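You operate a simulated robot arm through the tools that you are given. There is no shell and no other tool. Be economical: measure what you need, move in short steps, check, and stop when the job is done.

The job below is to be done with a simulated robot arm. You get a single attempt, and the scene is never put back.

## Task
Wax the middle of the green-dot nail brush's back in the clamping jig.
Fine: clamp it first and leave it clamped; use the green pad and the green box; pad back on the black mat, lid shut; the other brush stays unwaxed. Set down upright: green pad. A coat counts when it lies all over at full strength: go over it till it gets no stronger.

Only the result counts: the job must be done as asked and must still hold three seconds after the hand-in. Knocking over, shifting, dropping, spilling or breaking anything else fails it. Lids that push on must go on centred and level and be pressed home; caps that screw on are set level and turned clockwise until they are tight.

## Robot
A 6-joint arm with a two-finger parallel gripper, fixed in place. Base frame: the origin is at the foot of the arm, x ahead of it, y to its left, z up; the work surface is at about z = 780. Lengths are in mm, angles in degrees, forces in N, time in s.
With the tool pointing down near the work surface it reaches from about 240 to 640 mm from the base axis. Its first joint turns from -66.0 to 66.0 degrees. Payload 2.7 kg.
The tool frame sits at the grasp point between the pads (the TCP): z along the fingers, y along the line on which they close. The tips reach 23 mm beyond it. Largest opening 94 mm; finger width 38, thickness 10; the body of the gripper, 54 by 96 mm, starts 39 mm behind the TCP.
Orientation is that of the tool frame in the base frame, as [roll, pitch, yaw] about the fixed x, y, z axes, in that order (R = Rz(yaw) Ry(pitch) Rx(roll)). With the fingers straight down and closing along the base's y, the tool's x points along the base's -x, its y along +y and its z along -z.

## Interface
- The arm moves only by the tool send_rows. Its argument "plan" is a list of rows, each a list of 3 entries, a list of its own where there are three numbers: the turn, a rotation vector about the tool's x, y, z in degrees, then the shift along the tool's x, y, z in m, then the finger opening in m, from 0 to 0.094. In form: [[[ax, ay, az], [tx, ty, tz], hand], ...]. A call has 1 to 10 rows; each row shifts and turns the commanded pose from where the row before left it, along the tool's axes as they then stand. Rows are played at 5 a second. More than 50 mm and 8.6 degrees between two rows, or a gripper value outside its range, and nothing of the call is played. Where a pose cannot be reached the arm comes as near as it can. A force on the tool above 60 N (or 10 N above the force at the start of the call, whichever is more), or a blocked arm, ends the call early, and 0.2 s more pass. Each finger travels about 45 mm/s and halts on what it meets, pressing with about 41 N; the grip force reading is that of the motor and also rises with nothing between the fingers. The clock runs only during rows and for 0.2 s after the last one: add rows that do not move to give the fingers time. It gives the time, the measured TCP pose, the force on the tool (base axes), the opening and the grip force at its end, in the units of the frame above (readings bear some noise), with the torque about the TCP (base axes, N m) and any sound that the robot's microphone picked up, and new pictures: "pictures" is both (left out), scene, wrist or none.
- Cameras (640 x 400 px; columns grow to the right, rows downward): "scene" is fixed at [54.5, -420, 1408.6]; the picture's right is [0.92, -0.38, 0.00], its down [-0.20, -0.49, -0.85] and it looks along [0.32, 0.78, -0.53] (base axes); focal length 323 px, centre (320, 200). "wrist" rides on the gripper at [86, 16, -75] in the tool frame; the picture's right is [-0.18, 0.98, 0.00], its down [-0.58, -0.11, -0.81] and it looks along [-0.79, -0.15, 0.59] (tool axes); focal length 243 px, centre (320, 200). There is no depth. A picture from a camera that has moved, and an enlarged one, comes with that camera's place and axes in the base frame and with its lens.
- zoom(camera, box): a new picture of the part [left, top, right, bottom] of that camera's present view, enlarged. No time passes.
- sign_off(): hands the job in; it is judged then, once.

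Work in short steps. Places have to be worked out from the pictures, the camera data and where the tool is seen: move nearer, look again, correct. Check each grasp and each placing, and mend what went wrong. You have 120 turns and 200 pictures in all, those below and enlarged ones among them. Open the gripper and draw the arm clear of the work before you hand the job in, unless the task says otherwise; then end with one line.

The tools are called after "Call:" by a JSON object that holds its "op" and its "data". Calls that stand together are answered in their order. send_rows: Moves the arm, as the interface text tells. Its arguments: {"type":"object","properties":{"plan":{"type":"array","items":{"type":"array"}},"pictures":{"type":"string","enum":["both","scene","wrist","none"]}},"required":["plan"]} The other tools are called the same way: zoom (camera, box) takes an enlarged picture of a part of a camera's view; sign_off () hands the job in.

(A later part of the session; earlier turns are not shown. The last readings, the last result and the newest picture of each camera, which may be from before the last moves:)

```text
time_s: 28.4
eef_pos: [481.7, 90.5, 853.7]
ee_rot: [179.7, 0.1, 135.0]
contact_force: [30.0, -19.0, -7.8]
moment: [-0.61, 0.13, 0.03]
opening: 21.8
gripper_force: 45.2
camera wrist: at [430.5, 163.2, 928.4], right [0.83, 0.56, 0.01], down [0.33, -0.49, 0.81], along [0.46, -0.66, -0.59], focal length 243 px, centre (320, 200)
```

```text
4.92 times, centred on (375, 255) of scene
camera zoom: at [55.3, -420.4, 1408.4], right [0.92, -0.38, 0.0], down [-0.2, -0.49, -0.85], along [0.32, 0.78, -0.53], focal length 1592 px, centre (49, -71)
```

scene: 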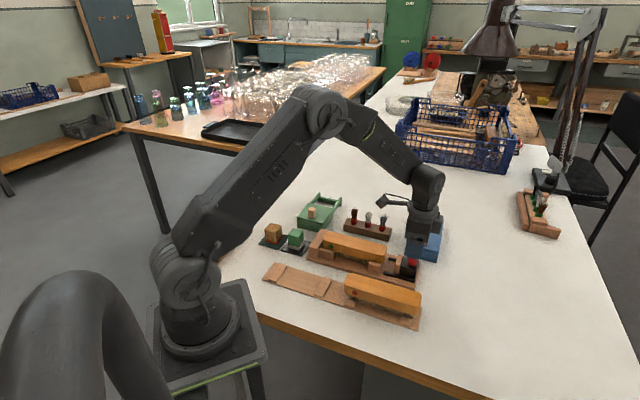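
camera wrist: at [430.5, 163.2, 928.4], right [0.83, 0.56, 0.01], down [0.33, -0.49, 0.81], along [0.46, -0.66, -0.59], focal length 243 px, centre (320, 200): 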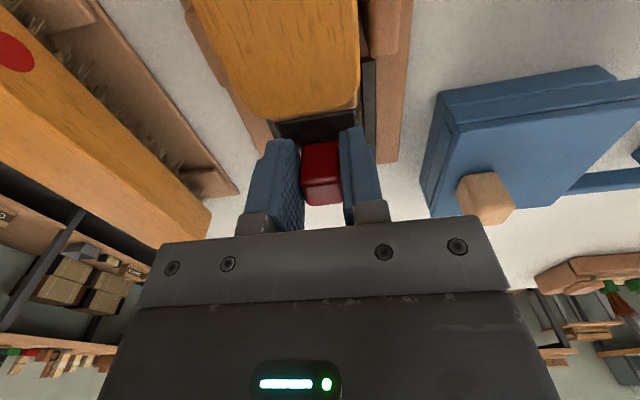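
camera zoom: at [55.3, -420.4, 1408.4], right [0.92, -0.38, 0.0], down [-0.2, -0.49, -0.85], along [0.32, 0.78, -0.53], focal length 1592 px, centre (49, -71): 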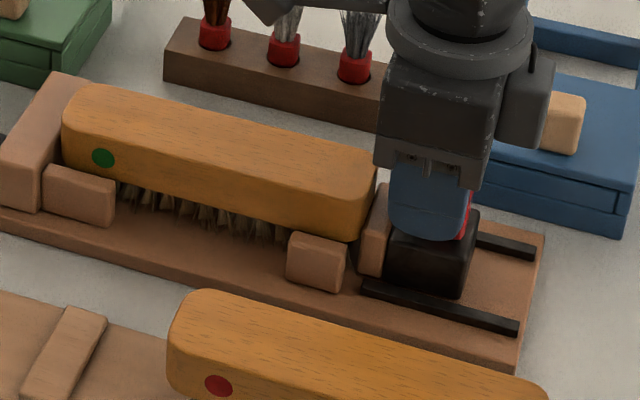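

Force is constant at 35 N while the fingers slip along the knob, so the jaw has stalled. To be sure it's tight, I'll release and push the block from behind with closed fingers.

Call:
{"op": "send_rows", "data": {"plan": [[[0, 0, 0], [-0.004, 0, 0], 0.0], [[0, 0, 0], [0, 0, 0], 0.06], [[0, 0, 0], [0, 0, 0], 0.06], [[0, 0, 0], [0, 0, 0], 0.06], [[0, 0, 0], [0, 0, -0.045], 0.06], [[0, 0, 0], [-0.035, 0, 0], 0.0], [[0, 0, 0], [-0.035, 0, 0], 0.0], [[0, 0, 0], [0, 0, 0], 0.0], [[0, 0, 0], [0, 0, 0], 0.0]], "pictures": "both"}}

Call:
{"op": "zoom", "data": {"camera": "scene", "box": [310, 215, 440, 295]}}

```text
time_s: 30.4
eef_pos: [532.3, 41.9, 897.9]
ee_rot: [179.8, -0.1, 134.9]
contact_force: [-0.3, 0.0, -0.5]
moment: [0.01, 0.0, -0.01]
opening: 0.0
gripper_force: 32.0
camera wrist: at [481.6, 112.7, 973.3], right [0.83, 0.56, 0.0], down [0.33, -0.49, 0.81], along [0.46, -0.66, -0.59], focal length 243 px, centre (320, 200)
```

scene: 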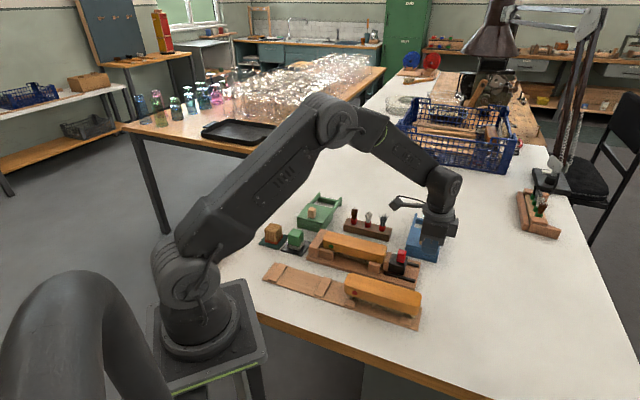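
wrist: 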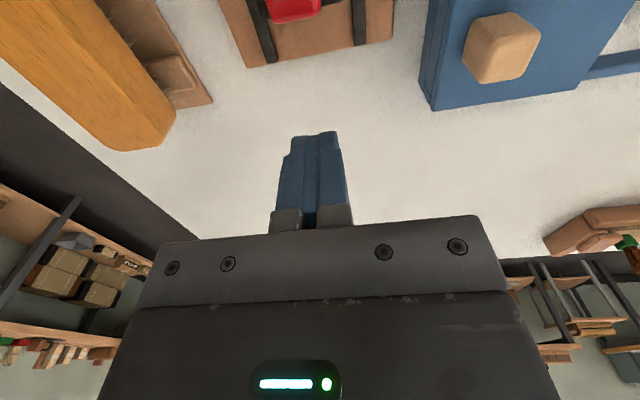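

```text
4.92 times, centred on (375, 255) of scene
camera zoom: at [54.5, -420.0, 1408.6], right [0.92, -0.38, 0.0], down [-0.2, -0.49, -0.85], along [0.32, 0.78, -0.53], focal length 1592 px, centre (49, -71)
```

zoom: 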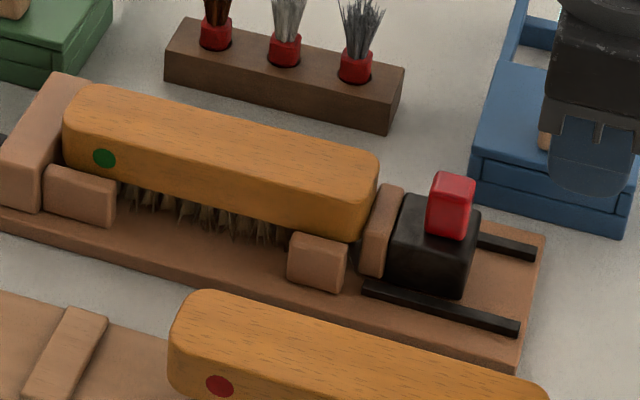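

Lower behind the block (tips at ≈805) and push toward −u.

Call:
{"op": "send_rows", "data": {"plan": [[[0, 0, 0], [0, -0.002, 0.035], 0.0], [[0, 0, 0], [0, 0, 0.034], 0.0], [[0, 0, 0], [0.01, 0, 0], 0.0], [[0, 0, 0], [0.008, 0, 0], 0.0], [[0, 0, 0], [0.004, 0, 0], 0.0], [[0, 0, 0], [0.003, 0, 0], 0.0], [[0, 0, 0], [0.003, 0, 0], 0.0], [[0, 0, 0], [0.0, 0, 0], 0.0]], "pictures": "none"}}

Call:
{"op": "zoom", "data": {"camera": "scene", "box": [310, 215, 440, 295]}}

```text
time_s: 32.2
eef_pos: [511.4, 60.1, 828.7]
ee_rot: [179.8, 0.1, 134.9]
contact_force: [6.6, -7.8, -2.1]
moment: [-0.06, -0.06, -0.01]
opening: 0.0
gripper_force: 40.5
```

```text
4.92 times, centred on (375, 255) of scene
camera zoom: at [54.7, -420.1, 1408.5], right [0.92, -0.38, 0.0], down [-0.2, -0.49, -0.85], along [0.32, 0.78, -0.53], focal length 1592 px, centre (49, -71)
```

zoom: 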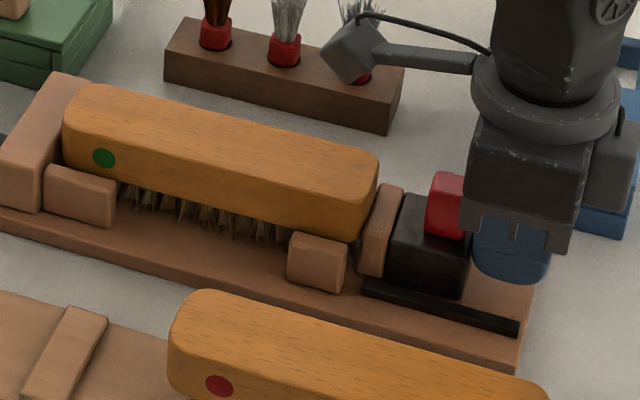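

Contact made (10 N). Push on in 2 mm rows.

Call:
{"op": "send_rows", "data": {"plan": [[[0, 0, 0], [0.003, 0, 0], 0.0], [[0, 0, 0], [0.003, 0, 0], 0.0], [[0, 0, 0], [0.003, 0, 0], 0.0], [[0, 0, 0], [0.002, 0, 0], 0.0], [[0, 0, 0], [0.0, 0, 0], 0.0]], "pictures": "none"}}

Call:
{"op": "zoom", "data": {"camera": "scene", "box": [310, 215, 440, 295]}}

```text
time_s: 33.0
eef_pos: [511.0, 59.5, 830.5]
ee_rot: [179.2, 1.0, 134.6]
contact_force: [5.0, -6.0, -1.9]
moment: [-0.03, -0.13, 0.02]
opening: 0.0
gripper_force: 40.8
stopped in row 3: the force on the tool passed its limit at 64 N (the readings are from after the stop); the commanded pose is now the measured one
```

```text
4.92 times, centred on (375, 255) of scene
camera zoom: at [54.6, -420.1, 1408.5], right [0.93, -0.38, 0.0], down [-0.2, -0.49, -0.85], along [0.32, 0.78, -0.53], focal length 1592 px, centre (49, -71)
```

zoom: 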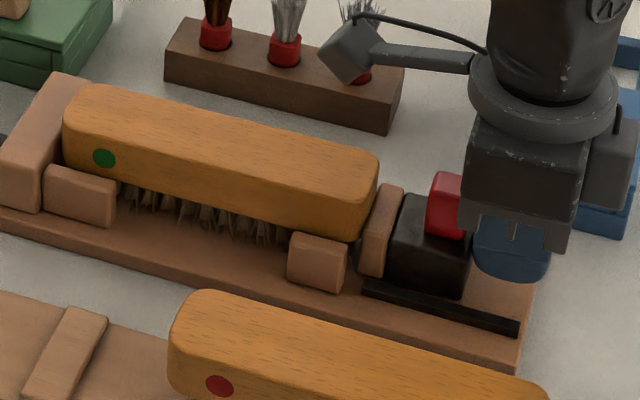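

The block took 64 N without moving: the brush is clamped. Back off and rise.

Call:
{"op": "send_rows", "data": {"plan": [[[0, 0, 0], [-0.01, 0, 0], 0.0], [[0, 0, 0], [-0.01, 0, 0], 0.0], [[0, 0, 0], [0, 0, -0.05], 0.0], [[0, 0, 0], [0, 0, -0.05], 0.0], [[0, 0, 0], [0, 0, -0.05], 0.0], [[0, 0, 0], [0, 0, 0], 0.0]], "pictures": "none"}}

Call:
{"op": "zoom", "data": {"camera": "scene", "box": [255, 185, 355, 260]}}

```text
time_s: 34.4
eef_pos: [522.3, 46.7, 981.4]
ee_rot: [179.3, 0.7, 134.8]
contact_force: [0.2, 0.1, -1.1]
moment: [-0.03, -0.02, 0.0]
opening: 0.2
gripper_force: 41.1
```

```text
5.33 times, centred on (305, 222) of scene
camera zoom: at [54.5, -420.0, 1408.6], right [0.92, -0.38, 0.0], down [-0.2, -0.49, -0.85], along [0.32, 0.78, -0.53], focal length 1725 px, centre (400, 80)
```

zoom: 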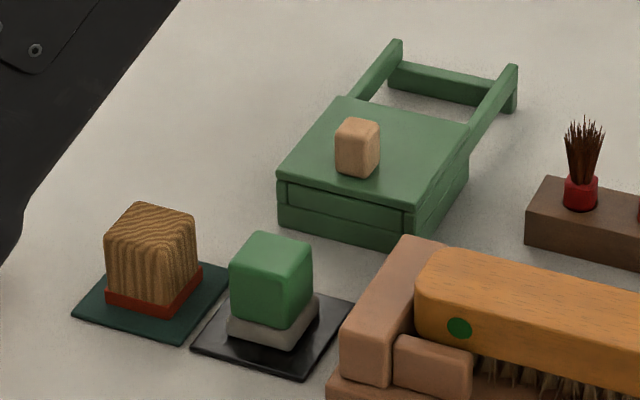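

Next, travel to the green box for a close look (TCP u≈−45, v≈500), also straightening the small residual tilt.

Call:
{"op": "send_rows", "data": {"plan": [[[0.7, 0.7, -0.2], [0.0476, 0.0122, -0.002], 0.06], [[0, 0, 0], [0.0476, 0.0122, 0], 0.06], [[0, 0, 0], [0.0476, 0.0122, 0], 0.06], [[0, 0, 0], [0.0476, 0.0122, 0], 0.06], [[0, 0, 0], [0.0476, 0.0122, 0], 0.06], [[0, 0, 0], [0.0476, 0.0122, 0], 0.06], [[0, 0, 0], [0.0476, 0.0122, 0], 0.06], [[0, 0, 0], [0.0476, 0.0122, 0], 0.06], [[0, 0, 0], [0, 0, 0], 0.06]], "pictures": "both"}}

Call:
{"op": "zoom", "data": {"camera": "wrist", "box": [160, 0, 560, 240]}}

```text
time_s: 36.4
eef_pos: [321.9, 383.5, 981.9]
ee_rot: [179.9, 0.1, 134.9]
contact_force: [0.1, 0.7, 0.4]
moment: [-0.02, -0.03, 0.02]
opening: 60.2
gripper_force: 0.0
camera wrist: at [272.9, 455.0, 1056.9], right [0.83, 0.56, 0.0], down [0.33, -0.49, 0.81], along [0.46, -0.67, -0.59], focal length 243 px, centre (320, 200)
```

scene: 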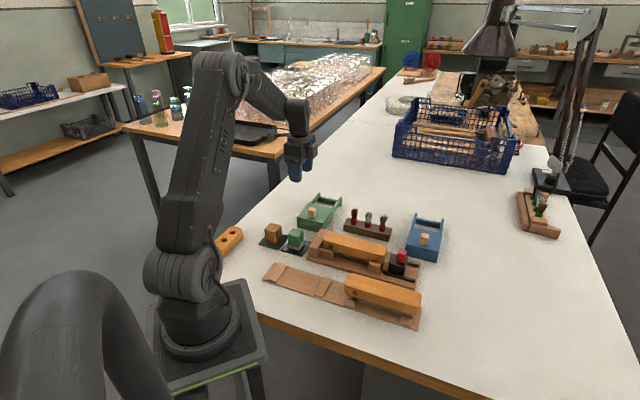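
wrist: 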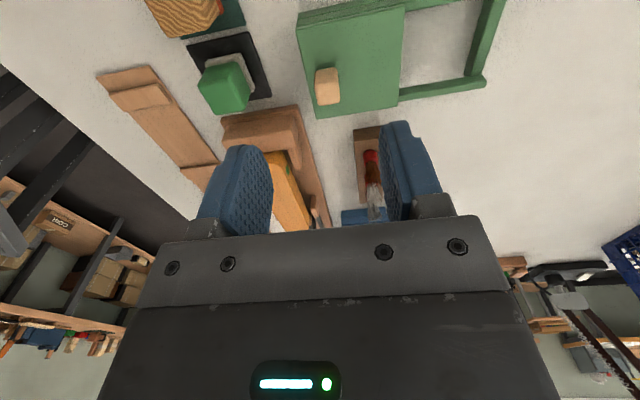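

```text
1.60 times, centred on (360, 120) of wrist
camera zoom: at [272.9, 455.0, 1056.9], right [0.83, 0.56, 0.0], down [0.33, -0.49, 0.81], along [0.46, -0.67, -0.59], focal length 388 px, centre (256, 328)
```

zoom: 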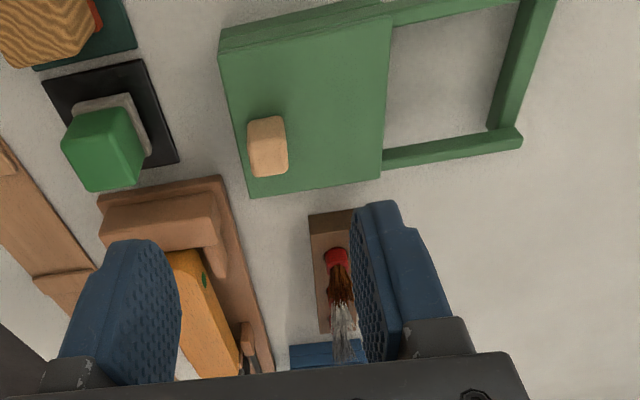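

Box spans u −56..34, v 482..568, rails to v≈656; the lid slides in +v. Lid knob ≈ (u −10, v 499). Move over it and lower to z≈862.

Call:
{"op": "send_rows", "data": {"plan": [[[0, 0, 0], [-0.0335, 0, 0], 0.06], [[0, 0, 0], [0, 0, 0.04], 0.06], [[0, 0, 0], [0, 0, 0.04], 0.06], [[0, 0, 0], [0, 0, 0.04], 0.06], [[0, 0, 0], [0, 0, 0], 0.06]], "pictures": "wrist"}}

Call:
{"op": "zoom", "data": {"camera": "scene", "box": [270, 170, 370, 240]}}

```text
time_s: 37.6
eef_pos: [344.6, 358.7, 861.6]
ee_rot: [180.0, 0.1, 134.9]
contact_force: [-0.2, 0.0, 0.2]
moment: [0.02, 0.03, -0.02]
opening: 60.1
gripper_force: 0.2
camera wrist: at [294.9, 430.8, 937.0], right [0.83, 0.56, 0.0], down [0.33, -0.49, 0.81], along [0.46, -0.67, -0.59], focal length 243 px, centre (320, 200)
```

wrist: 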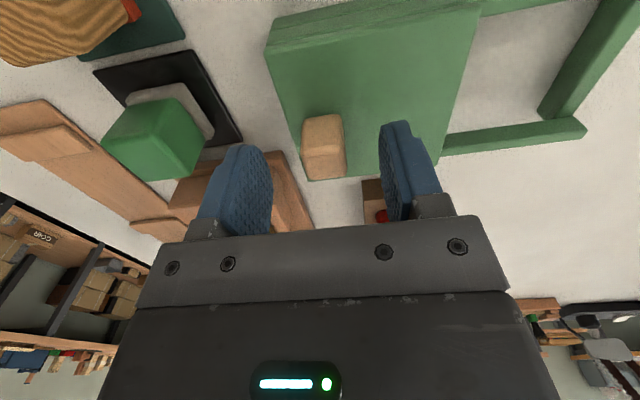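

```text
5.71 times, centred on (320, 205) of scene
camera zoom: at [54.5, -420.0, 1408.6], right [0.92, -0.38, 0.0], down [-0.2, -0.49, -0.85], along [0.32, 0.78, -0.53], focal length 1848 px, centre (320, 171)
```

zoom: 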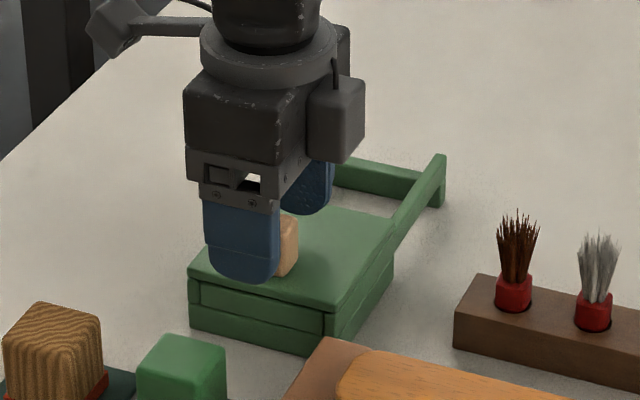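

Lid top ≈818, knob top ≈844, centre (−4, 498). Lower to z≈847 and grip.

Call:
{"op": "send_rows", "data": {"plan": [[[0, 0, 0], [-0.006, 0.001, 0.007], 0.06], [[0, 0, 0], [0, 0, 0.007], 0.06], [[0, 0, 0], [0, 0, 0], 0.0], [[0, 0, 0], [0, 0, 0], 0.0], [[0, 0, 0], [0, 0, 0], 0.0], [[0, 0, 0], [0, 0, 0], 0.0], [[0, 0, 0], [0, 0, 0], 0.0]], "pictures": "none"}}

```text
time_s: 39.2
eef_pos: [350.6, 357.0, 848.3]
ee_rot: [180.0, 0.1, 135.0]
contact_force: [0.3, 0.9, -0.7]
moment: [0.03, 0.05, 0.05]
opening: 21.6
gripper_force: 45.0
```

Gripped (21.6 mm). Slide the lid in +v, 24 mm first.

Call:
{"op": "send_rows", "data": {"plan": [[[0, 0, 0], [0, 0.006, 0], 0.0], [[0, 0, 0], [0, 0.006, 0], 0.0], [[0, 0, 0], [0, 0.006, 0], 0.0], [[0, 0, 0], [0, 0.006, 0], 0.0], [[0, 0, 0], [0, 0, 0], 0.0]], "pictures": "none"}}

Call:
{"op": "zoom", "data": {"camera": "scene", "box": [270, 170, 370, 240]}}

```text
time_s: 40.4
eef_pos: [367.8, 374.5, 846.6]
ee_rot: [179.9, 0.1, 135.0]
contact_force: [8.5, -9.1, 7.9]
moment: [-0.25, 0.03, -0.06]
opening: 21.6
gripper_force: 44.7
```

```text
5.71 times, centred on (320, 205) of scene
camera zoom: at [54.6, -420.3, 1408.5], right [0.92, -0.38, 0.0], down [-0.2, -0.49, -0.85], along [0.32, 0.78, -0.53], focal length 1848 px, centre (320, 171)
```

zoom: 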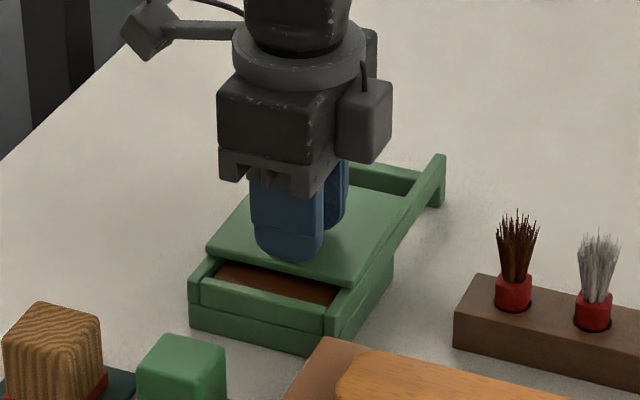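

Lid slides with the wax showing. Continue ~54 mm more.

Call:
{"op": "send_rows", "data": {"plan": [[[0, 0, 0], [-0.0005, 0.007, 0], 0.0], [[0, 0, 0], [0, 0.007, 0], 0.0], [[0, 0, 0], [0, 0.007, 0], 0.0], [[0, 0, 0], [0, 0.007, 0], 0.0], [[0, 0, 0], [0, 0.007, 0], 0.0], [[0, 0, 0], [0, 0.007, 0], 0.0], [[0, 0, 0], [0, 0.007, 0], 0.0], [[0, 0, 0], [0, 0.005, 0], 0.0], [[0, 0, 0], [0, 0, 0], 0.0]], "pictures": "wrist"}}

Call:
{"op": "zoom", "data": {"camera": "scene", "box": [270, 170, 370, 240]}}

```text
time_s: 42.4
eef_pos: [406.0, 411.8, 848.4]
ee_rot: [179.9, 0.0, 135.1]
contact_force: [-0.6, -0.7, 4.9]
moment: [-0.42, -0.3, -0.01]
opening: 21.6
gripper_force: 45.0
camera wrist: at [355.9, 483.7, 923.2], right [0.83, 0.56, 0.0], down [0.33, -0.49, 0.81], along [0.46, -0.67, -0.59], focal length 243 px, centre (320, 200)
```

wrist: 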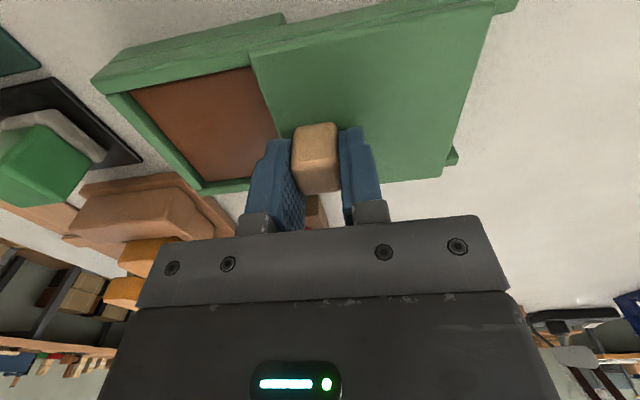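

```text
5.71 times, centred on (320, 205) of scene
camera zoom: at [54.4, -420.0, 1408.6], right [0.93, -0.38, 0.0], down [-0.2, -0.49, -0.85], along [0.32, 0.78, -0.53], focal length 1848 px, centre (320, 171)
```

zoom: 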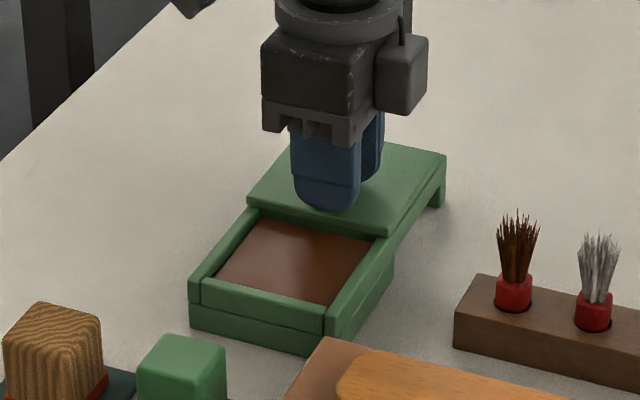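

Lid is open ~79 mm. Release, rise, and move toward the pad for a look (TCP u≈−14, v≈394 later; first view from above).

Call:
{"op": "send_rows", "data": {"plan": [[[0, 0, 0], [0, 0, 0], 0.05], [[0, 0, 0], [0, 0, 0], 0.05], [[0, 0, 0], [0, 0, -0.04], 0.06], [[0, 0, 0], [0, 0, -0.045], 0.06], [[0, 0, 0], [0, -0.045, -0.01], 0.07], [[0, 0, 0], [0, -0.045, 0], 0.07], [[0, 0, 0], [0, -0.045, 0], 0.07], [[0, 0, 0], [0.008, -0.048, 0], 0.07], [[0, 0, 0], [0, 0, 0], 0.07]], "pictures": "both"}}

Call:
{"op": "zoom", "data": {"camera": "wrist", "box": [200, 0, 520, 230]}}

Call:
{"op": "zoom", "data": {"camera": "scene", "box": [250, 180, 350, 260]}}

```text
time_s: 44.4
eef_pos: [269.1, 286.0, 943.2]
ee_rot: [179.9, 0.1, 135.0]
contact_force: [1.0, -0.1, -0.2]
moment: [-0.01, -0.04, 0.0]
opening: 70.0
gripper_force: 0.1
camera wrist: at [218.4, 357.2, 1018.6], right [0.83, 0.56, 0.0], down [0.33, -0.49, 0.81], along [0.46, -0.67, -0.59], focal length 243 px, centre (320, 200)
```

scene: 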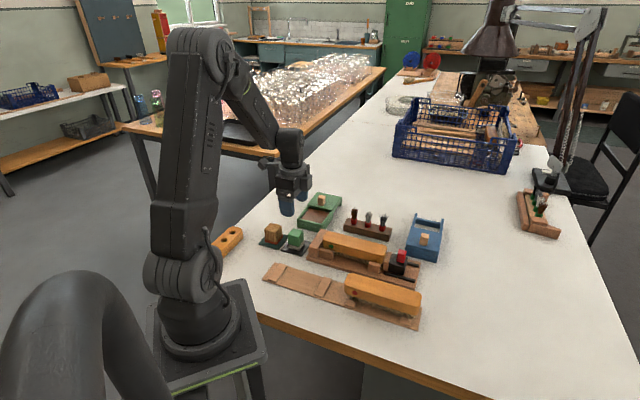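
wrist: 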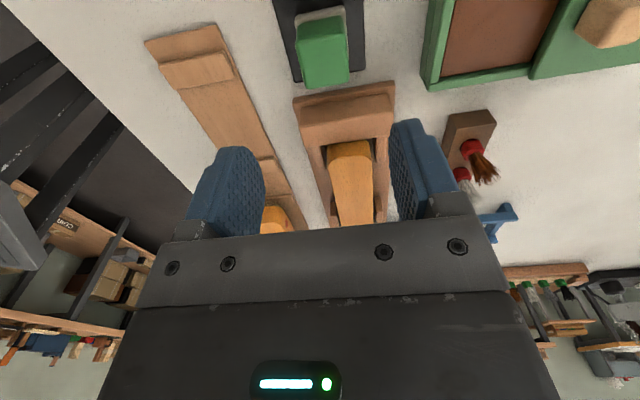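

```text
1.74 times, centred on (360, 115) of wrist
camera zoom: at [218.4, 357.2, 1018.6], right [0.83, 0.56, 0.0], down [0.33, -0.49, 0.81], along [0.46, -0.67, -0.59], focal length 422 px, centre (250, 348)
```

zoom: 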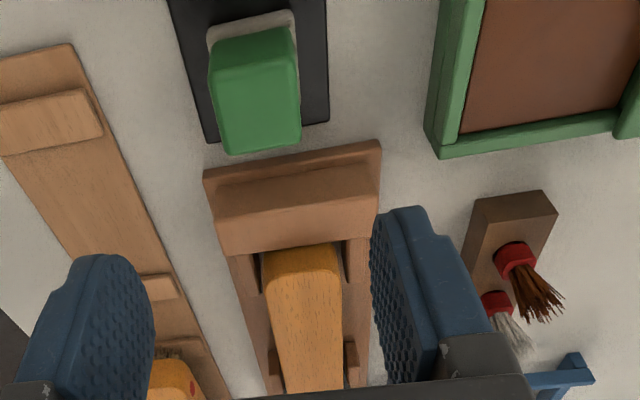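

```text
5.00 times, centred on (300, 220) of scene
camera zoom: at [54.5, -420.0, 1408.6], right [0.92, -0.38, 0.0], down [-0.2, -0.49, -0.85], along [0.32, 0.78, -0.53], focal length 1617 px, centre (420, 100)
```

zoom: 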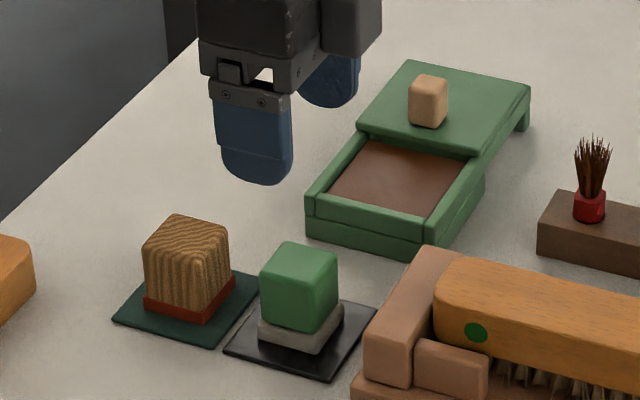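

Green pad centre ≈ (u −13, v 396), top z≈830, body ≈36 mm wide. Lower onto it (z≈870 first).

Call:
{"op": "send_rows", "data": {"plan": [[[0, 0, 0], [0.001, 0.0035, 0.025], 0.07], [[0, 0, 0], [0, 0, 0.025], 0.07], [[0, 0, 0], [0, 0, 0.023], 0.07], [[0, 0, 0], [0, 0, 0], 0.07]], "pictures": "wrist"}}

Call:
{"op": "zoom", "data": {"camera": "scene", "box": [250, 180, 350, 260]}}

```text
time_s: 45.4
eef_pos: [273.9, 290.1, 870.0]
ee_rot: [-180.0, 0.1, 135.0]
contact_force: [-0.6, 1.1, -0.9]
moment: [-0.01, 0.02, 0.01]
opening: 69.8
gripper_force: 0.0
camera wrist: at [222.8, 362.0, 945.1], right [0.83, 0.56, 0.0], down [0.33, -0.49, 0.81], along [0.46, -0.67, -0.59], focal length 243 px, centre (320, 200)
```

wrist: 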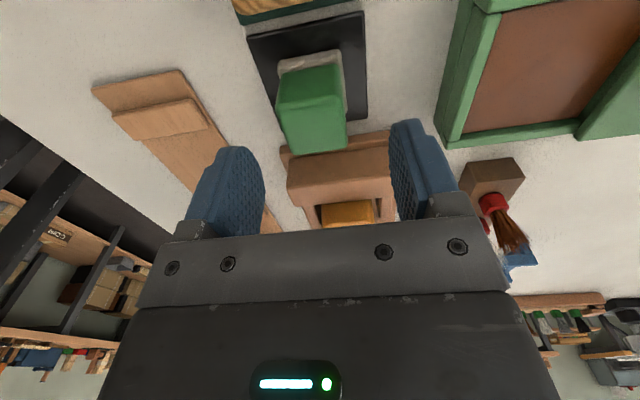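

```text
5.00 times, centred on (300, 220) of scene
camera zoom: at [54.5, -420.0, 1408.6], right [0.92, -0.38, 0.0], down [-0.2, -0.49, -0.85], along [0.32, 0.78, -0.53], focal length 1617 px, centre (420, 100)
```

zoom: 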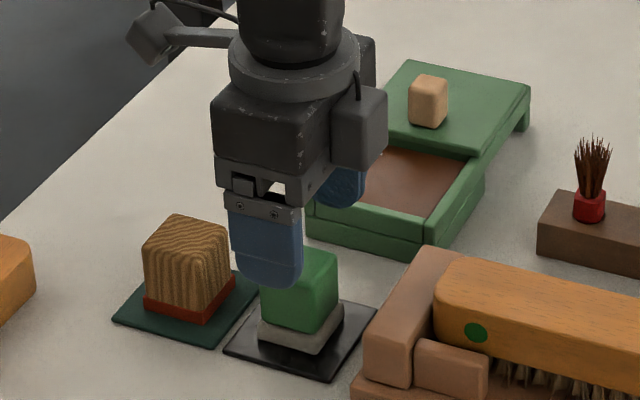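

Call:
{"op": "send_rows", "data": {"plan": [[[0, 0, 0], [0.001, -0.003, 0.015], 0.07], [[0, 0, 0], [0, 0, 0.015], 0.07], [[0, 0, 0], [0, 0, 0.011], 0.07], [[0, 0, 0], [0, 0, 0], 0.0], [[0, 0, 0], [0, 0, 0], 0.0], [[0, 0, 0], [0, 0, 0], 0.0], [[0, 0, 0], [0, 0, 0], 0.0], [[0, 0, 0], [0, 0, 0], 0.0]], "pictures": "wrist"}}

Call:
{"op": "zoom", "data": {"camera": "scene", "box": [250, 180, 350, 260]}}

```text
time_s: 47.2
eef_pos: [268.3, 290.8, 830.3]
ee_rot: [-179.9, 0.1, 135.0]
contact_force: [1.0, -0.9, 0.5]
moment: [0.02, 0.0, 0.03]
opening: 35.1
gripper_force: 41.2
camera wrist: at [218.7, 361.2, 904.3], right [0.83, 0.56, 0.0], down [0.33, -0.49, 0.81], along [0.46, -0.67, -0.59], focal length 243 px, centre (320, 200)
```

wrist: 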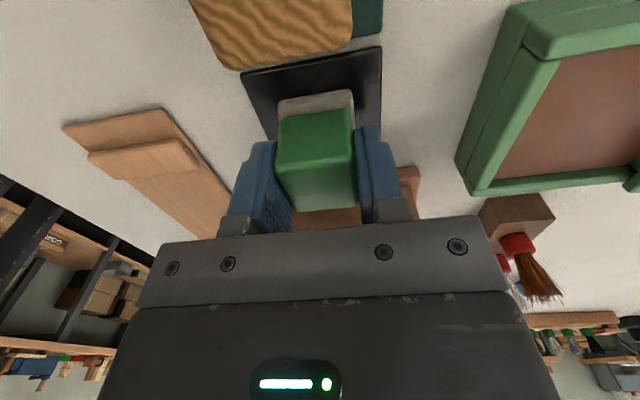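

```text
5.00 times, centred on (300, 220) of scene
camera zoom: at [54.5, -420.0, 1408.6], right [0.92, -0.38, 0.0], down [-0.2, -0.49, -0.85], along [0.32, 0.78, -0.53], focal length 1617 px, centre (420, 100)
```

zoom: 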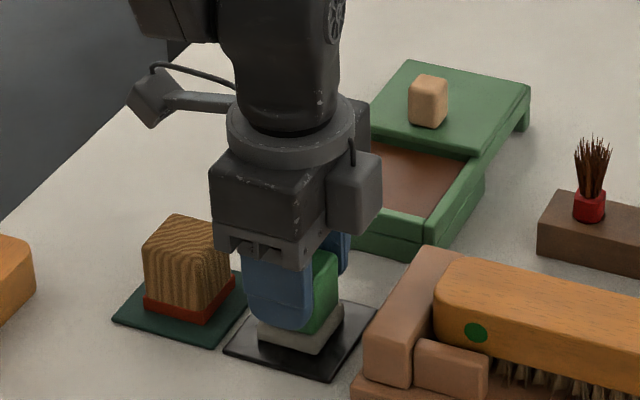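

Pad gripped (rest pose TCP u −15.9, v 395.3, z 830.3). Lift and carry to the wax (u −14, v 522), stopping at z≈880.

Call:
{"op": "send_rows", "data": {"plan": [[[0, 0, 0], [0, 0, -0.03], 0.0], [[0, 0, 0], [0, 0, -0.03], 0.0], [[0, 0, 0], [0, 0, -0.02], 0.0], [[0, 0, 0], [-0.002, 0.042, 0], 0.0], [[0, 0, 0], [0, 0.042, 0], 0.0], [[0, 0, 0], [0, 0.042, 0], 0.0], [[0, 0, 0], [0, 0, 0.03], 0.0], [[0, 0, 0], [0, 0, 0], 0.0]], "pictures": "wrist"}}

Call:
{"op": "zoom", "data": {"camera": "scene", "box": [265, 175, 365, 250]}}

```text
time_s: 49.0
eef_pos: [360.4, 378.0, 878.7]
ee_rot: [180.0, 0.1, 135.0]
contact_force: [-0.4, 0.0, -0.1]
moment: [-0.04, 0.01, 0.0]
opening: 35.1
gripper_force: 41.0
camera wrist: at [311.4, 449.7, 954.8], right [0.83, 0.56, 0.0], down [0.33, -0.49, 0.81], along [0.46, -0.67, -0.59], focal length 243 px, centre (320, 200)
```

wrist: 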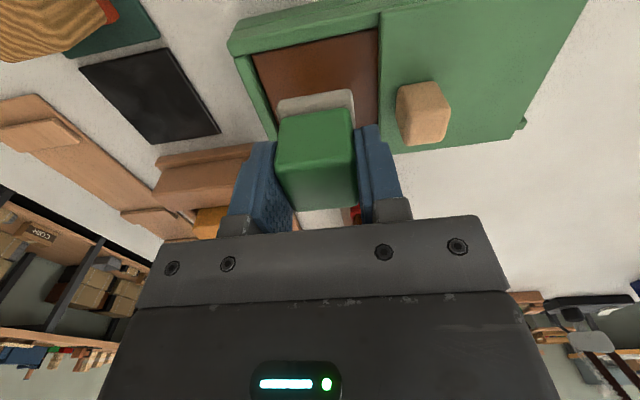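

```text
5.33 times, centred on (315, 212) of scene
camera zoom: at [54.5, -420.0, 1408.6], right [0.92, -0.38, 0.0], down [-0.2, -0.49, -0.85], along [0.32, 0.78, -0.53], focal length 1725 px, centre (347, 133)
```

zoom: 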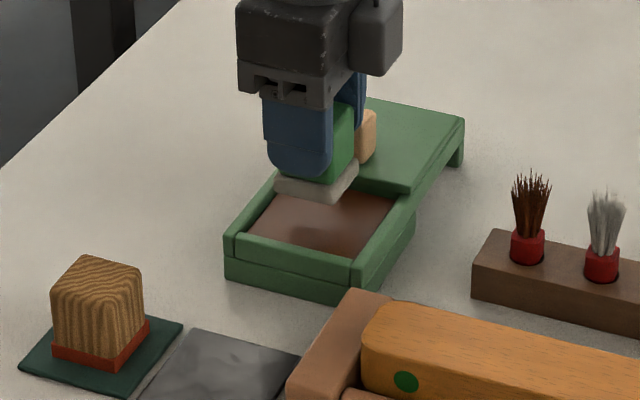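

Centred over the wax. Lower gently to contact.

Call:
{"op": "send_rows", "data": {"plan": [[[0, 0, 0], [0, 0.001, 0.01], 0.0], [[0, 0, 0], [0, 0, 0.008], 0.0], [[0, 0, 0], [0, 0, 0.004], 0.0], [[0, 0, 0], [0, 0, 0.003], 0.0], [[0, 0, 0], [0, 0, 0.003], 0.0], [[0, 0, 0], [0, 0, 0], 0.0]], "pictures": "none"}}

Call:
{"op": "zoom", "data": {"camera": "scene", "box": [265, 175, 365, 250]}}

```text
time_s: 50.4
eef_pos: [361.8, 378.3, 853.8]
ee_rot: [179.7, 0.0, 135.0]
contact_force: [-2.4, -7.2, 31.6]
moment: [-0.39, 0.21, -0.01]
opening: 35.1
gripper_force: 40.6
```

```text
5.33 times, centred on (315, 212) of scene
camera zoom: at [54.1, -420.5, 1408.4], right [0.92, -0.38, 0.0], down [-0.2, -0.49, -0.85], along [0.32, 0.78, -0.53], focal length 1725 px, centre (347, 133)
```

zoom: 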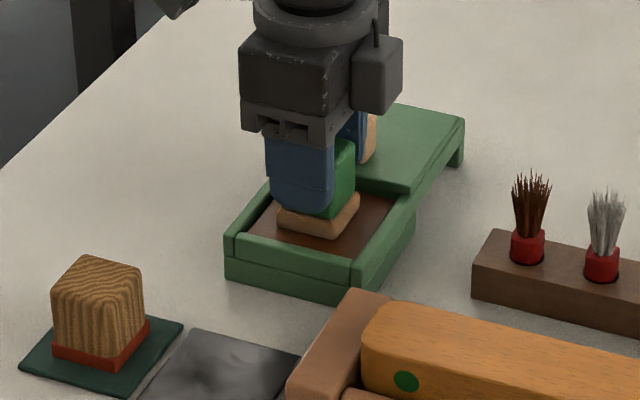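

The felt took wax (turned tan). I ease the pressure, rub slightly and look at the felt colour again.

Call:
{"op": "send_rows", "data": {"plan": [[[0, 0, 0], [0, 0, -0.001], 0.0], [[0, 0, 0], [0.004, 0, 0], 0.0], [[0, 0, 0], [-0.008, 0, 0], 0.0], [[0, 0, 0], [0.008, 0, 0], 0.0], [[0, 0, 0], [-0.004, 0, 0], 0.0], [[0, 0, 0], [0, 0, 0], 0.0]], "pictures": "none"}}

Call:
{"op": "zoom", "data": {"camera": "scene", "box": [265, 175, 365, 250]}}

```text
time_s: 51.8
eef_pos: [360.0, 380.0, 854.1]
ee_rot: [179.8, 0.0, 135.0]
contact_force: [-1.0, 5.6, 21.2]
moment: [0.17, 0.02, 0.03]
opening: 35.1
gripper_force: 40.6
```

```text
5.33 times, centred on (315, 212) of scene
camera zoom: at [54.2, -420.1, 1408.6], right [0.93, -0.38, 0.0], down [-0.2, -0.49, -0.85], along [0.32, 0.78, -0.53], focal length 1725 px, centre (347, 133)
```

zoom: 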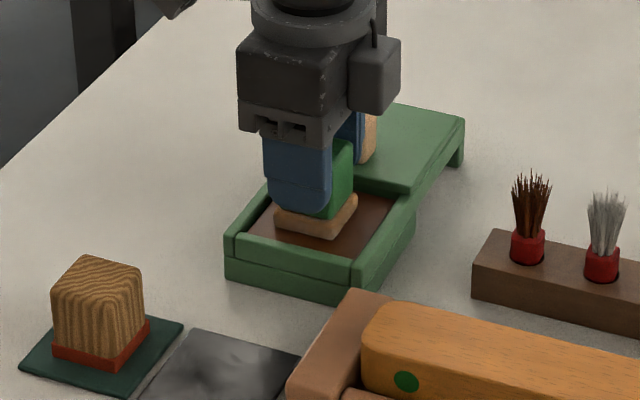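

Felt is uniformly loaded. Lift and carry to above the brush middle (TCP u≈156, v≈403), z≈955.

Call:
{"op": "send_rows", "data": {"plan": [[[0, 0, 0], [0, 0, -0.035], 0.0], [[0, 0, 0], [0, 0, -0.035], 0.0], [[0, 0, 0], [0, 0, -0.03], 0.0], [[0, 0, 0], [0, -0.04, 0], 0.0], [[0, 0, 0], [-0.034, -0.02, 0], 0.0], [[0, 0, 0], [-0.034, -0.02, 0], 0.0], [[0, 0, 0], [-0.034, -0.02, 0], 0.0], [[0, 0, 0], [-0.034, -0.02, 0], 0.0], [[0, 0, 0], [-0.034, 0, 0], 0.0], [[0, 0, 0], [0, 0, 0], 0.0]], "pictures": "wrist"}}

Call:
{"op": "zoom", "data": {"camera": "scene", "box": [290, 190, 420, 290]}}

```text
time_s: 54.0
eef_pos: [395.6, 172.5, 951.1]
ee_rot: [180.0, 0.1, 135.0]
contact_force: [-0.6, 1.2, -0.6]
moment: [-0.01, 0.01, 0.06]
opening: 35.1
gripper_force: 41.0
camera wrist: at [345.2, 245.4, 1026.7], right [0.83, 0.56, 0.0], down [0.33, -0.49, 0.81], along [0.46, -0.67, -0.59], focal length 243 px, centre (320, 200)
```

wrist: 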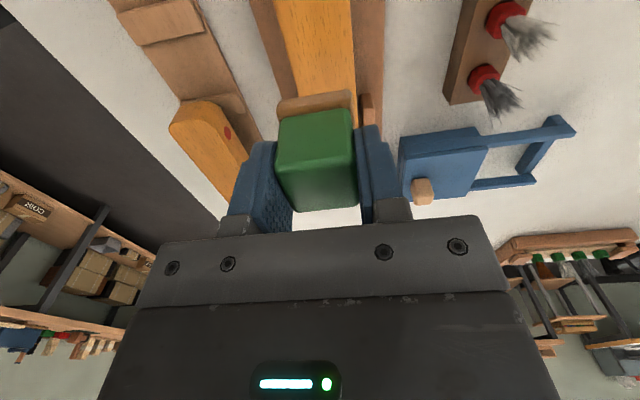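

```text
4.00 times, centred on (355, 240) of scene
camera zoom: at [54.5, -420.0, 1408.6], right [0.92, -0.38, 0.0], down [-0.2, -0.49, -0.85], along [0.32, 0.78, -0.53], focal length 1294 px, centre (180, 40)
```

zoom: 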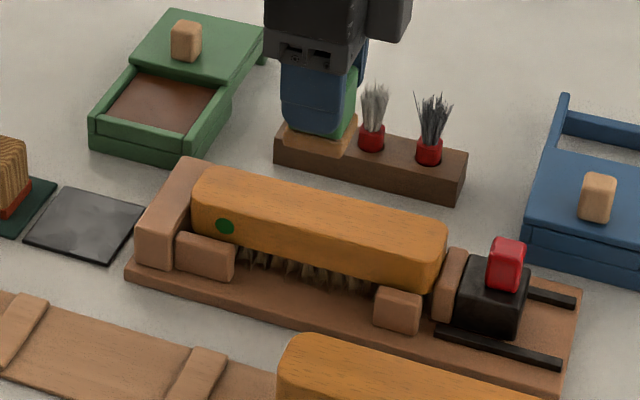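

Brush centreline reads v≈405. Shift +3 and lower to contact (~z 900).

Call:
{"op": "send_rows", "data": {"plan": [[[0, 0, 0], [0.001, 0.003, 0.025], 0.0], [[0, 0, 0], [0, 0, 0.016], 0.0], [[0, 0, 0], [0, 0, 0.003], 0.0], [[0, 0, 0], [0, 0, 0.003], 0.0], [[0, 0, 0], [0, 0, 0.003], 0.0], [[0, 0, 0], [0, 0, 0], 0.0]], "pictures": "none"}}

Call:
{"op": "zoom", "data": {"camera": "scene", "box": [310, 210, 420, 290]}}

```text
time_s: 55.4
eef_pos: [397.5, 176.3, 901.8]
ee_rot: [-180.0, 0.1, 135.0]
contact_force: [0.0, 0.6, -0.4]
moment: [-0.02, 0.01, 0.04]
opening: 35.4
gripper_force: 40.9
```

```text
5.00 times, centred on (365, 250) of scene
camera zoom: at [54.5, -420.0, 1408.6], right [0.92, -0.38, 0.0], down [-0.2, -0.49, -0.85], along [0.32, 0.78, -0.53], focal length 1617 px, centre (95, -50)
```

zoom: 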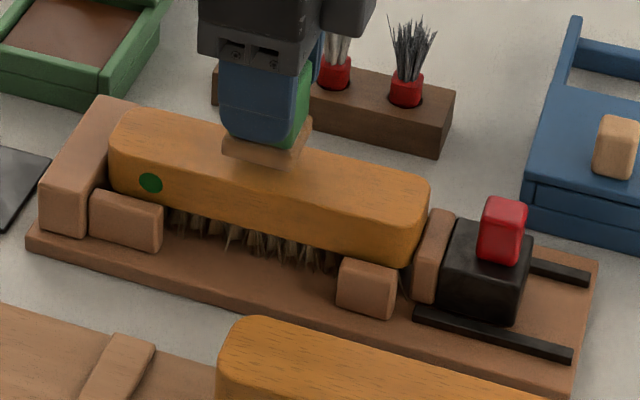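

Call:
{"op": "send_rows", "data": {"plan": [[[0, 0, 0], [0, 0, 0.002], 0.0], [[0, 0, 0], [0, 0, 0.002], 0.0], [[0, 0, 0], [0, 0, 0.002], 0.0], [[0, 0, 0], [0, 0, 0], 0.0]], "pictures": "none"}}

Call:
{"op": "zoom", "data": {"camera": "scene", "box": [310, 210, 420, 290]}}

```text
time_s: 56.4
eef_pos: [397.2, 175.1, 895.2]
ee_rot: [179.9, 0.1, 135.1]
contact_force: [-0.1, -0.6, -0.5]
moment: [-0.01, 0.0, 0.01]
opening: 35.2
gripper_force: 41.1
```

```text
5.00 times, centred on (365, 250) of scene
camera zoom: at [54.5, -420.0, 1408.6], right [0.92, -0.38, 0.0], down [-0.2, -0.49, -0.85], along [0.32, 0.78, -0.53], focal length 1617 px, centre (95, -50)
```

zoom: 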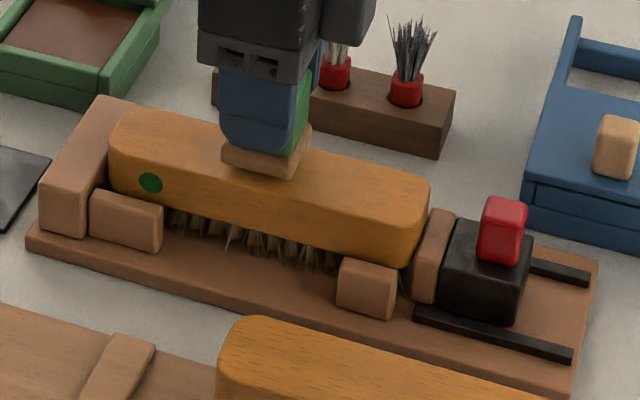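

Call:
{"op": "send_rows", "data": {"plan": [[[0, 0, 0], [0, 0, 0.002], 0.0], [[0, 0, 0], [0, 0, 0.002], 0.0], [[0, 0, 0], [0, 0, 0.001], 0.0], [[0, 0, 0], [0, 0, 0], 0.0]], "pictures": "none"}}

Call:
{"op": "zoom", "data": {"camera": "scene", "box": [310, 210, 420, 290]}}

```text
time_s: 57.4
eef_pos: [397.4, 175.7, 890.9]
ee_rot: [-179.9, 0.1, 135.0]
contact_force: [-0.2, -0.5, -0.7]
moment: [0.0, 0.0, 0.01]
opening: 35.0
gripper_force: 41.1
```

```text
5.00 times, centred on (365, 250) of scene
camera zoom: at [54.5, -420.0, 1408.6], right [0.92, -0.38, 0.0], down [-0.2, -0.49, -0.85], along [0.32, 0.78, -0.53], focal length 1617 px, centre (95, -50)
```

zoom: 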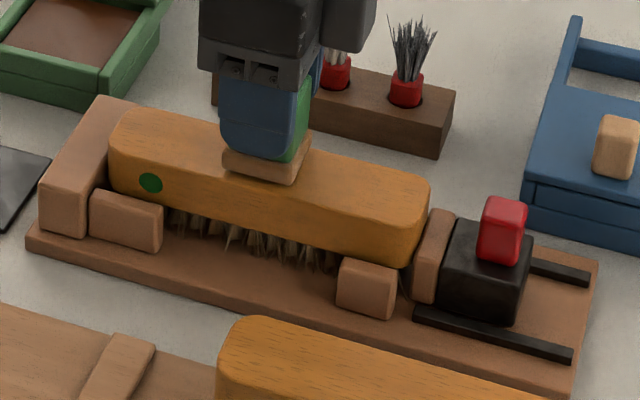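

Call:
{"op": "send_rows", "data": {"plan": [[[0, 0, 0], [0, 0, 0.002], 0.0], [[0, 0, 0], [0, 0, 0.002], 0.0], [[0, 0, 0], [0, 0, 0], 0.0], [[0, 0, 0], [0, 0, 0], 0.0]], "pictures": "none"}}

```text
time_s: 58.4
eef_pos: [397.6, 177.3, 888.5]
ee_rot: [179.8, 0.1, 134.9]
contact_force: [-11.0, -3.1, 34.6]
moment: [-0.1, 0.52, 0.0]
opening: 35.1
gripper_force: 41.1
```

Contact at z≈888. Ease a little, make first strokes across v ±5, then look.

Call:
{"op": "send_rows", "data": {"plan": [[[0, 0, 0], [0, -0.001, -0.0005], 0.0], [[0, 0, 0], [0, 0.005, 0], 0.0], [[0, 0, 0], [0, -0.005, 0], 0.0], [[0, 0, 0], [0, -0.005, 0], 0.0], [[0, 0, 0], [0, 0.005, 0], 0.0], [[0, 0, 0], [0.02, 0, 0], 0.0], [[0, 0, 0], [0.0, 0, 0], 0.0]], "pictures": "none"}}

Call:
{"op": "zoom", "data": {"camera": "scene", "box": [310, 210, 420, 290]}}

```text
time_s: 60.0
eef_pos: [382.1, 188.4, 888.5]
ee_rot: [179.9, 0.1, 134.9]
contact_force: [8.8, -8.1, 24.3]
moment: [-0.28, -0.37, -0.02]
opening: 35.1
gripper_force: 41.0
```

```text
5.00 times, centred on (365, 250) of scene
camera zoom: at [54.4, -420.3, 1408.5], right [0.92, -0.38, 0.0], down [-0.2, -0.49, -0.85], along [0.32, 0.78, -0.53], focal length 1617 px, centre (95, -50)
```

zoom: 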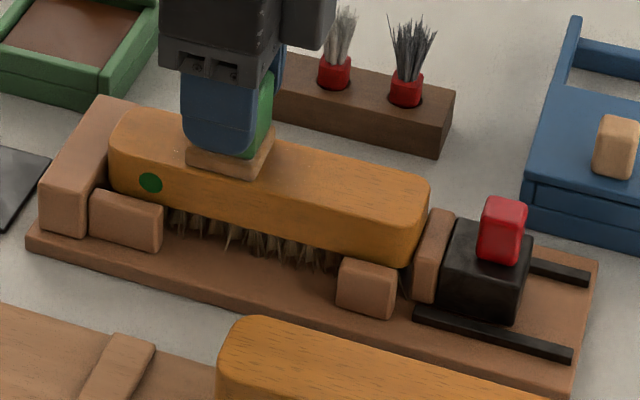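

Call:
{"op": "zoom", "data": {"camera": "scene", "box": [325, 225, 400, 275]}}

```text
8.00 times, centred on (362, 250) of scene
camera zoom: at [54.4, -420.3, 1408.5], right [0.92, -0.38, 0.0], down [-0.2, -0.49, -0.85], along [0.32, 0.78, -0.53], focal length 2588 px, centre (-20, -200)
```

zoom: 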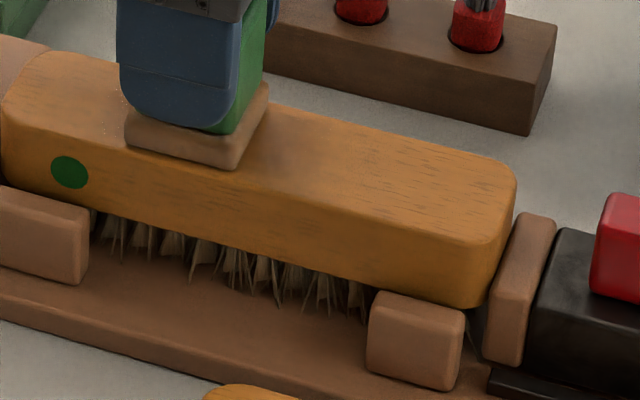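

Waxed area shows as a smoother patch hiding the grain. I make full strokes along u at three v offsets.

Call:
{"op": "send_rows", "data": {"plan": [[[0, 0, 0], [0, 0.004, 0], 0.0], [[0, 0, 0], [-0.012, 0, 0], 0.0], [[0, 0, 0], [-0.012, 0, 0], 0.0], [[0, 0, 0], [-0.012, 0, 0], 0.0], [[0, 0, 0], [-0.008, 0, 0], 0.0], [[0, 0, 0], [0, -0.004, 0], 0.0], [[0, 0, 0], [0.012, 0, 0], 0.0], [[0, 0, 0], [0.012, 0, 0], 0.0], [[0, 0, 0], [0.012, 0, 0], 0.0], [[0, 0, 0], [0.008, 0, 0], 0.0]], "pictures": "none"}}

Call:
{"op": "send_rows", "data": {"plan": [[[0, 0, 0], [0, -0.004, 0], 0.0], [[0, 0, 0], [-0.012, 0, 0], 0.0], [[0, 0, 0], [-0.012, 0, 0], 0.0], [[0, 0, 0], [-0.012, 0, 0], 0.0], [[0, 0, 0], [-0.008, 0, 0], 0.0], [[0, 0, 0], [0, 0.004, 0], 0.0], [[0, 0, 0], [0, 0, 0], 0.0]], "pictures": "none"}}

Call:
{"op": "zoom", "data": {"camera": "scene", "box": [325, 225, 400, 275]}}

```text
time_s: 62.2
eef_pos: [382.6, 189.4, 888.3]
ee_rot: [179.8, 0.1, 135.0]
contact_force: [7.4, -7.2, 24.4]
moment: [-0.36, -0.27, 0.04]
opening: 34.9
gripper_force: 41.5
```

```text
time_s: 63.8
eef_pos: [413.2, 157.5, 887.9]
ee_rot: [180.0, 0.2, 135.0]
contact_force: [-2.5, -6.2, 14.0]
moment: [-0.3, 0.13, 0.01]
opening: 34.8
gripper_force: 40.3
```

```text
8.00 times, centred on (362, 250) of scene
camera zoom: at [54.2, -420.2, 1408.5], right [0.92, -0.38, 0.0], down [-0.2, -0.49, -0.85], along [0.32, 0.78, -0.53], focal length 2588 px, centre (-20, -200)
```

zoom: 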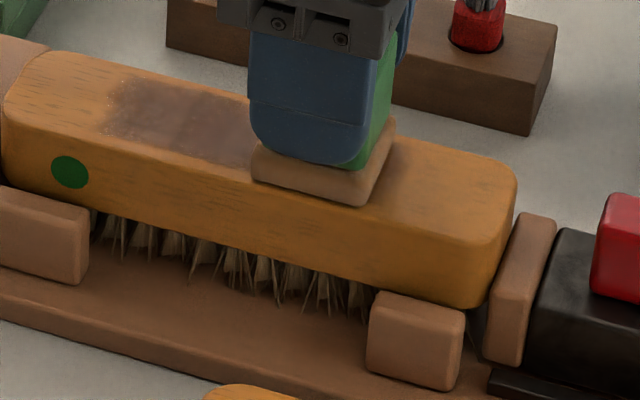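

A brown coat is building. Repeat the passes.

Call:
{"op": "send_rows", "data": {"plan": [[[0, 0, 0], [0, 0.004, 0], 0.0], [[0, 0, 0], [0.012, 0, 0], 0.0], [[0, 0, 0], [0.012, 0, 0], 0.0], [[0, 0, 0], [0.012, 0, 0], 0.0], [[0, 0, 0], [0.008, 0, 0], 0.0], [[0, 0, 0], [0, -0.008, 0], 0.0], [[0, 0, 0], [-0.012, 0, 0], 0.0], [[0, 0, 0], [-0.012, 0, 0], 0.0], [[0, 0, 0], [-0.012, 0, 0], 0.0], [[0, 0, 0], [-0.008, 0, 0], 0.0]], "pictures": "none"}}

Call:
{"op": "send_rows", "data": {"plan": [[[0, 0, 0], [0, 0.004, 0], 0.0], [[0, 0, 0], [0.012, 0, 0], 0.0], [[0, 0, 0], [0.012, 0, 0], 0.0], [[0, 0, 0], [0.012, 0, 0], 0.0], [[0, 0, 0], [0.008, 0, 0], 0.0], [[0, 0, 0], [-0.012, 0, 0], 0.0], [[0, 0, 0], [-0.012, 0, 0], 0.0], [[0, 0, 0], [0, 0, -0.03], 0.0], [[0, 0, 0], [0, 0, -0.05], 0.0], [[0, 0, 0], [0, 0.04, -0.03], 0.0]], "pictures": "none"}}

Call:
{"op": "zoom", "data": {"camera": "scene", "box": [325, 215, 400, 275]}}

```text
time_s: 66.0
eef_pos: [410.8, 153.4, 889.0]
ee_rot: [179.9, 0.1, 134.9]
contact_force: [-6.7, 6.6, 25.5]
moment: [0.3, 0.29, -0.03]
opening: 34.8
gripper_force: 41.0
```

```text
time_s: 68.2
eef_pos: [427.2, 201.4, 999.1]
ee_rot: [-179.8, 0.0, 134.9]
contact_force: [-0.7, 0.6, -0.1]
moment: [-0.05, -0.04, 0.02]
opening: 35.2
gripper_force: 41.6
```

```text
6.67 times, centred on (362, 245) of scene
camera zoom: at [54.5, -420.0, 1408.6], right [0.92, -0.38, 0.0], down [-0.2, -0.49, -0.85], along [0.32, 0.78, -0.53], focal length 2156 px, centre (37, -100)
```

zoom: 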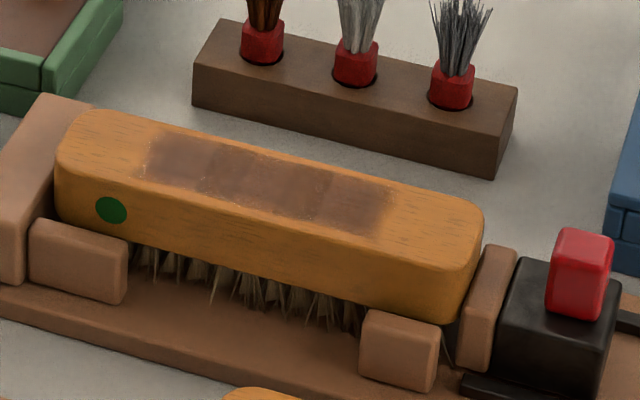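

Call:
{"op": "zoom", "data": {"camera": "scene", "box": [338, 228, 378, 254]}}

Call:
{"op": "zoom", "data": {"camera": "wrist", "box": [180, 0, 400, 140]}}

```text
15.38 times, centred on (358, 241) of scene
camera zoom: at [54.5, -420.0, 1408.6], right [0.92, -0.38, 0.0], down [-0.2, -0.49, -0.85], along [0.32, 0.78, -0.53], focal length 4976 px, centre (-265, -431)
```

zoom: 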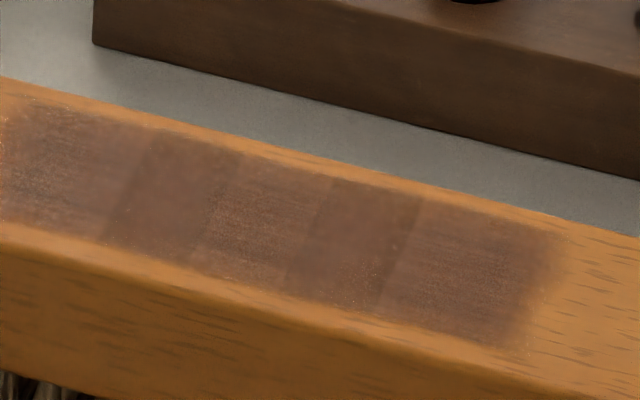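

```text
2.86 times, centred on (290, 70) of wrist
camera zoom: at [376.4, 272.5, 1073.9], right [0.83, 0.56, 0.0], down [0.33, -0.49, 0.81], along [0.45, -0.67, -0.59], focal length 693 px, centre (406, 571)
```

zoom: 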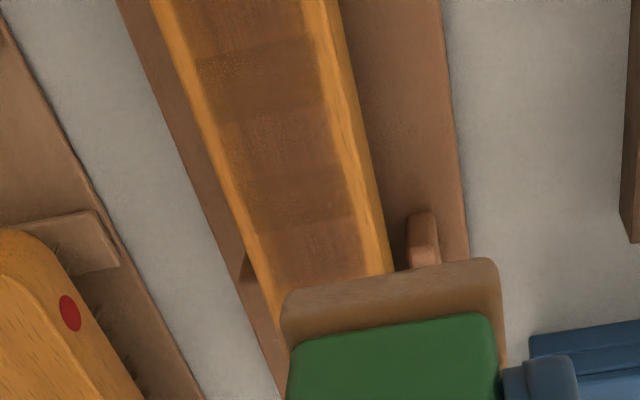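

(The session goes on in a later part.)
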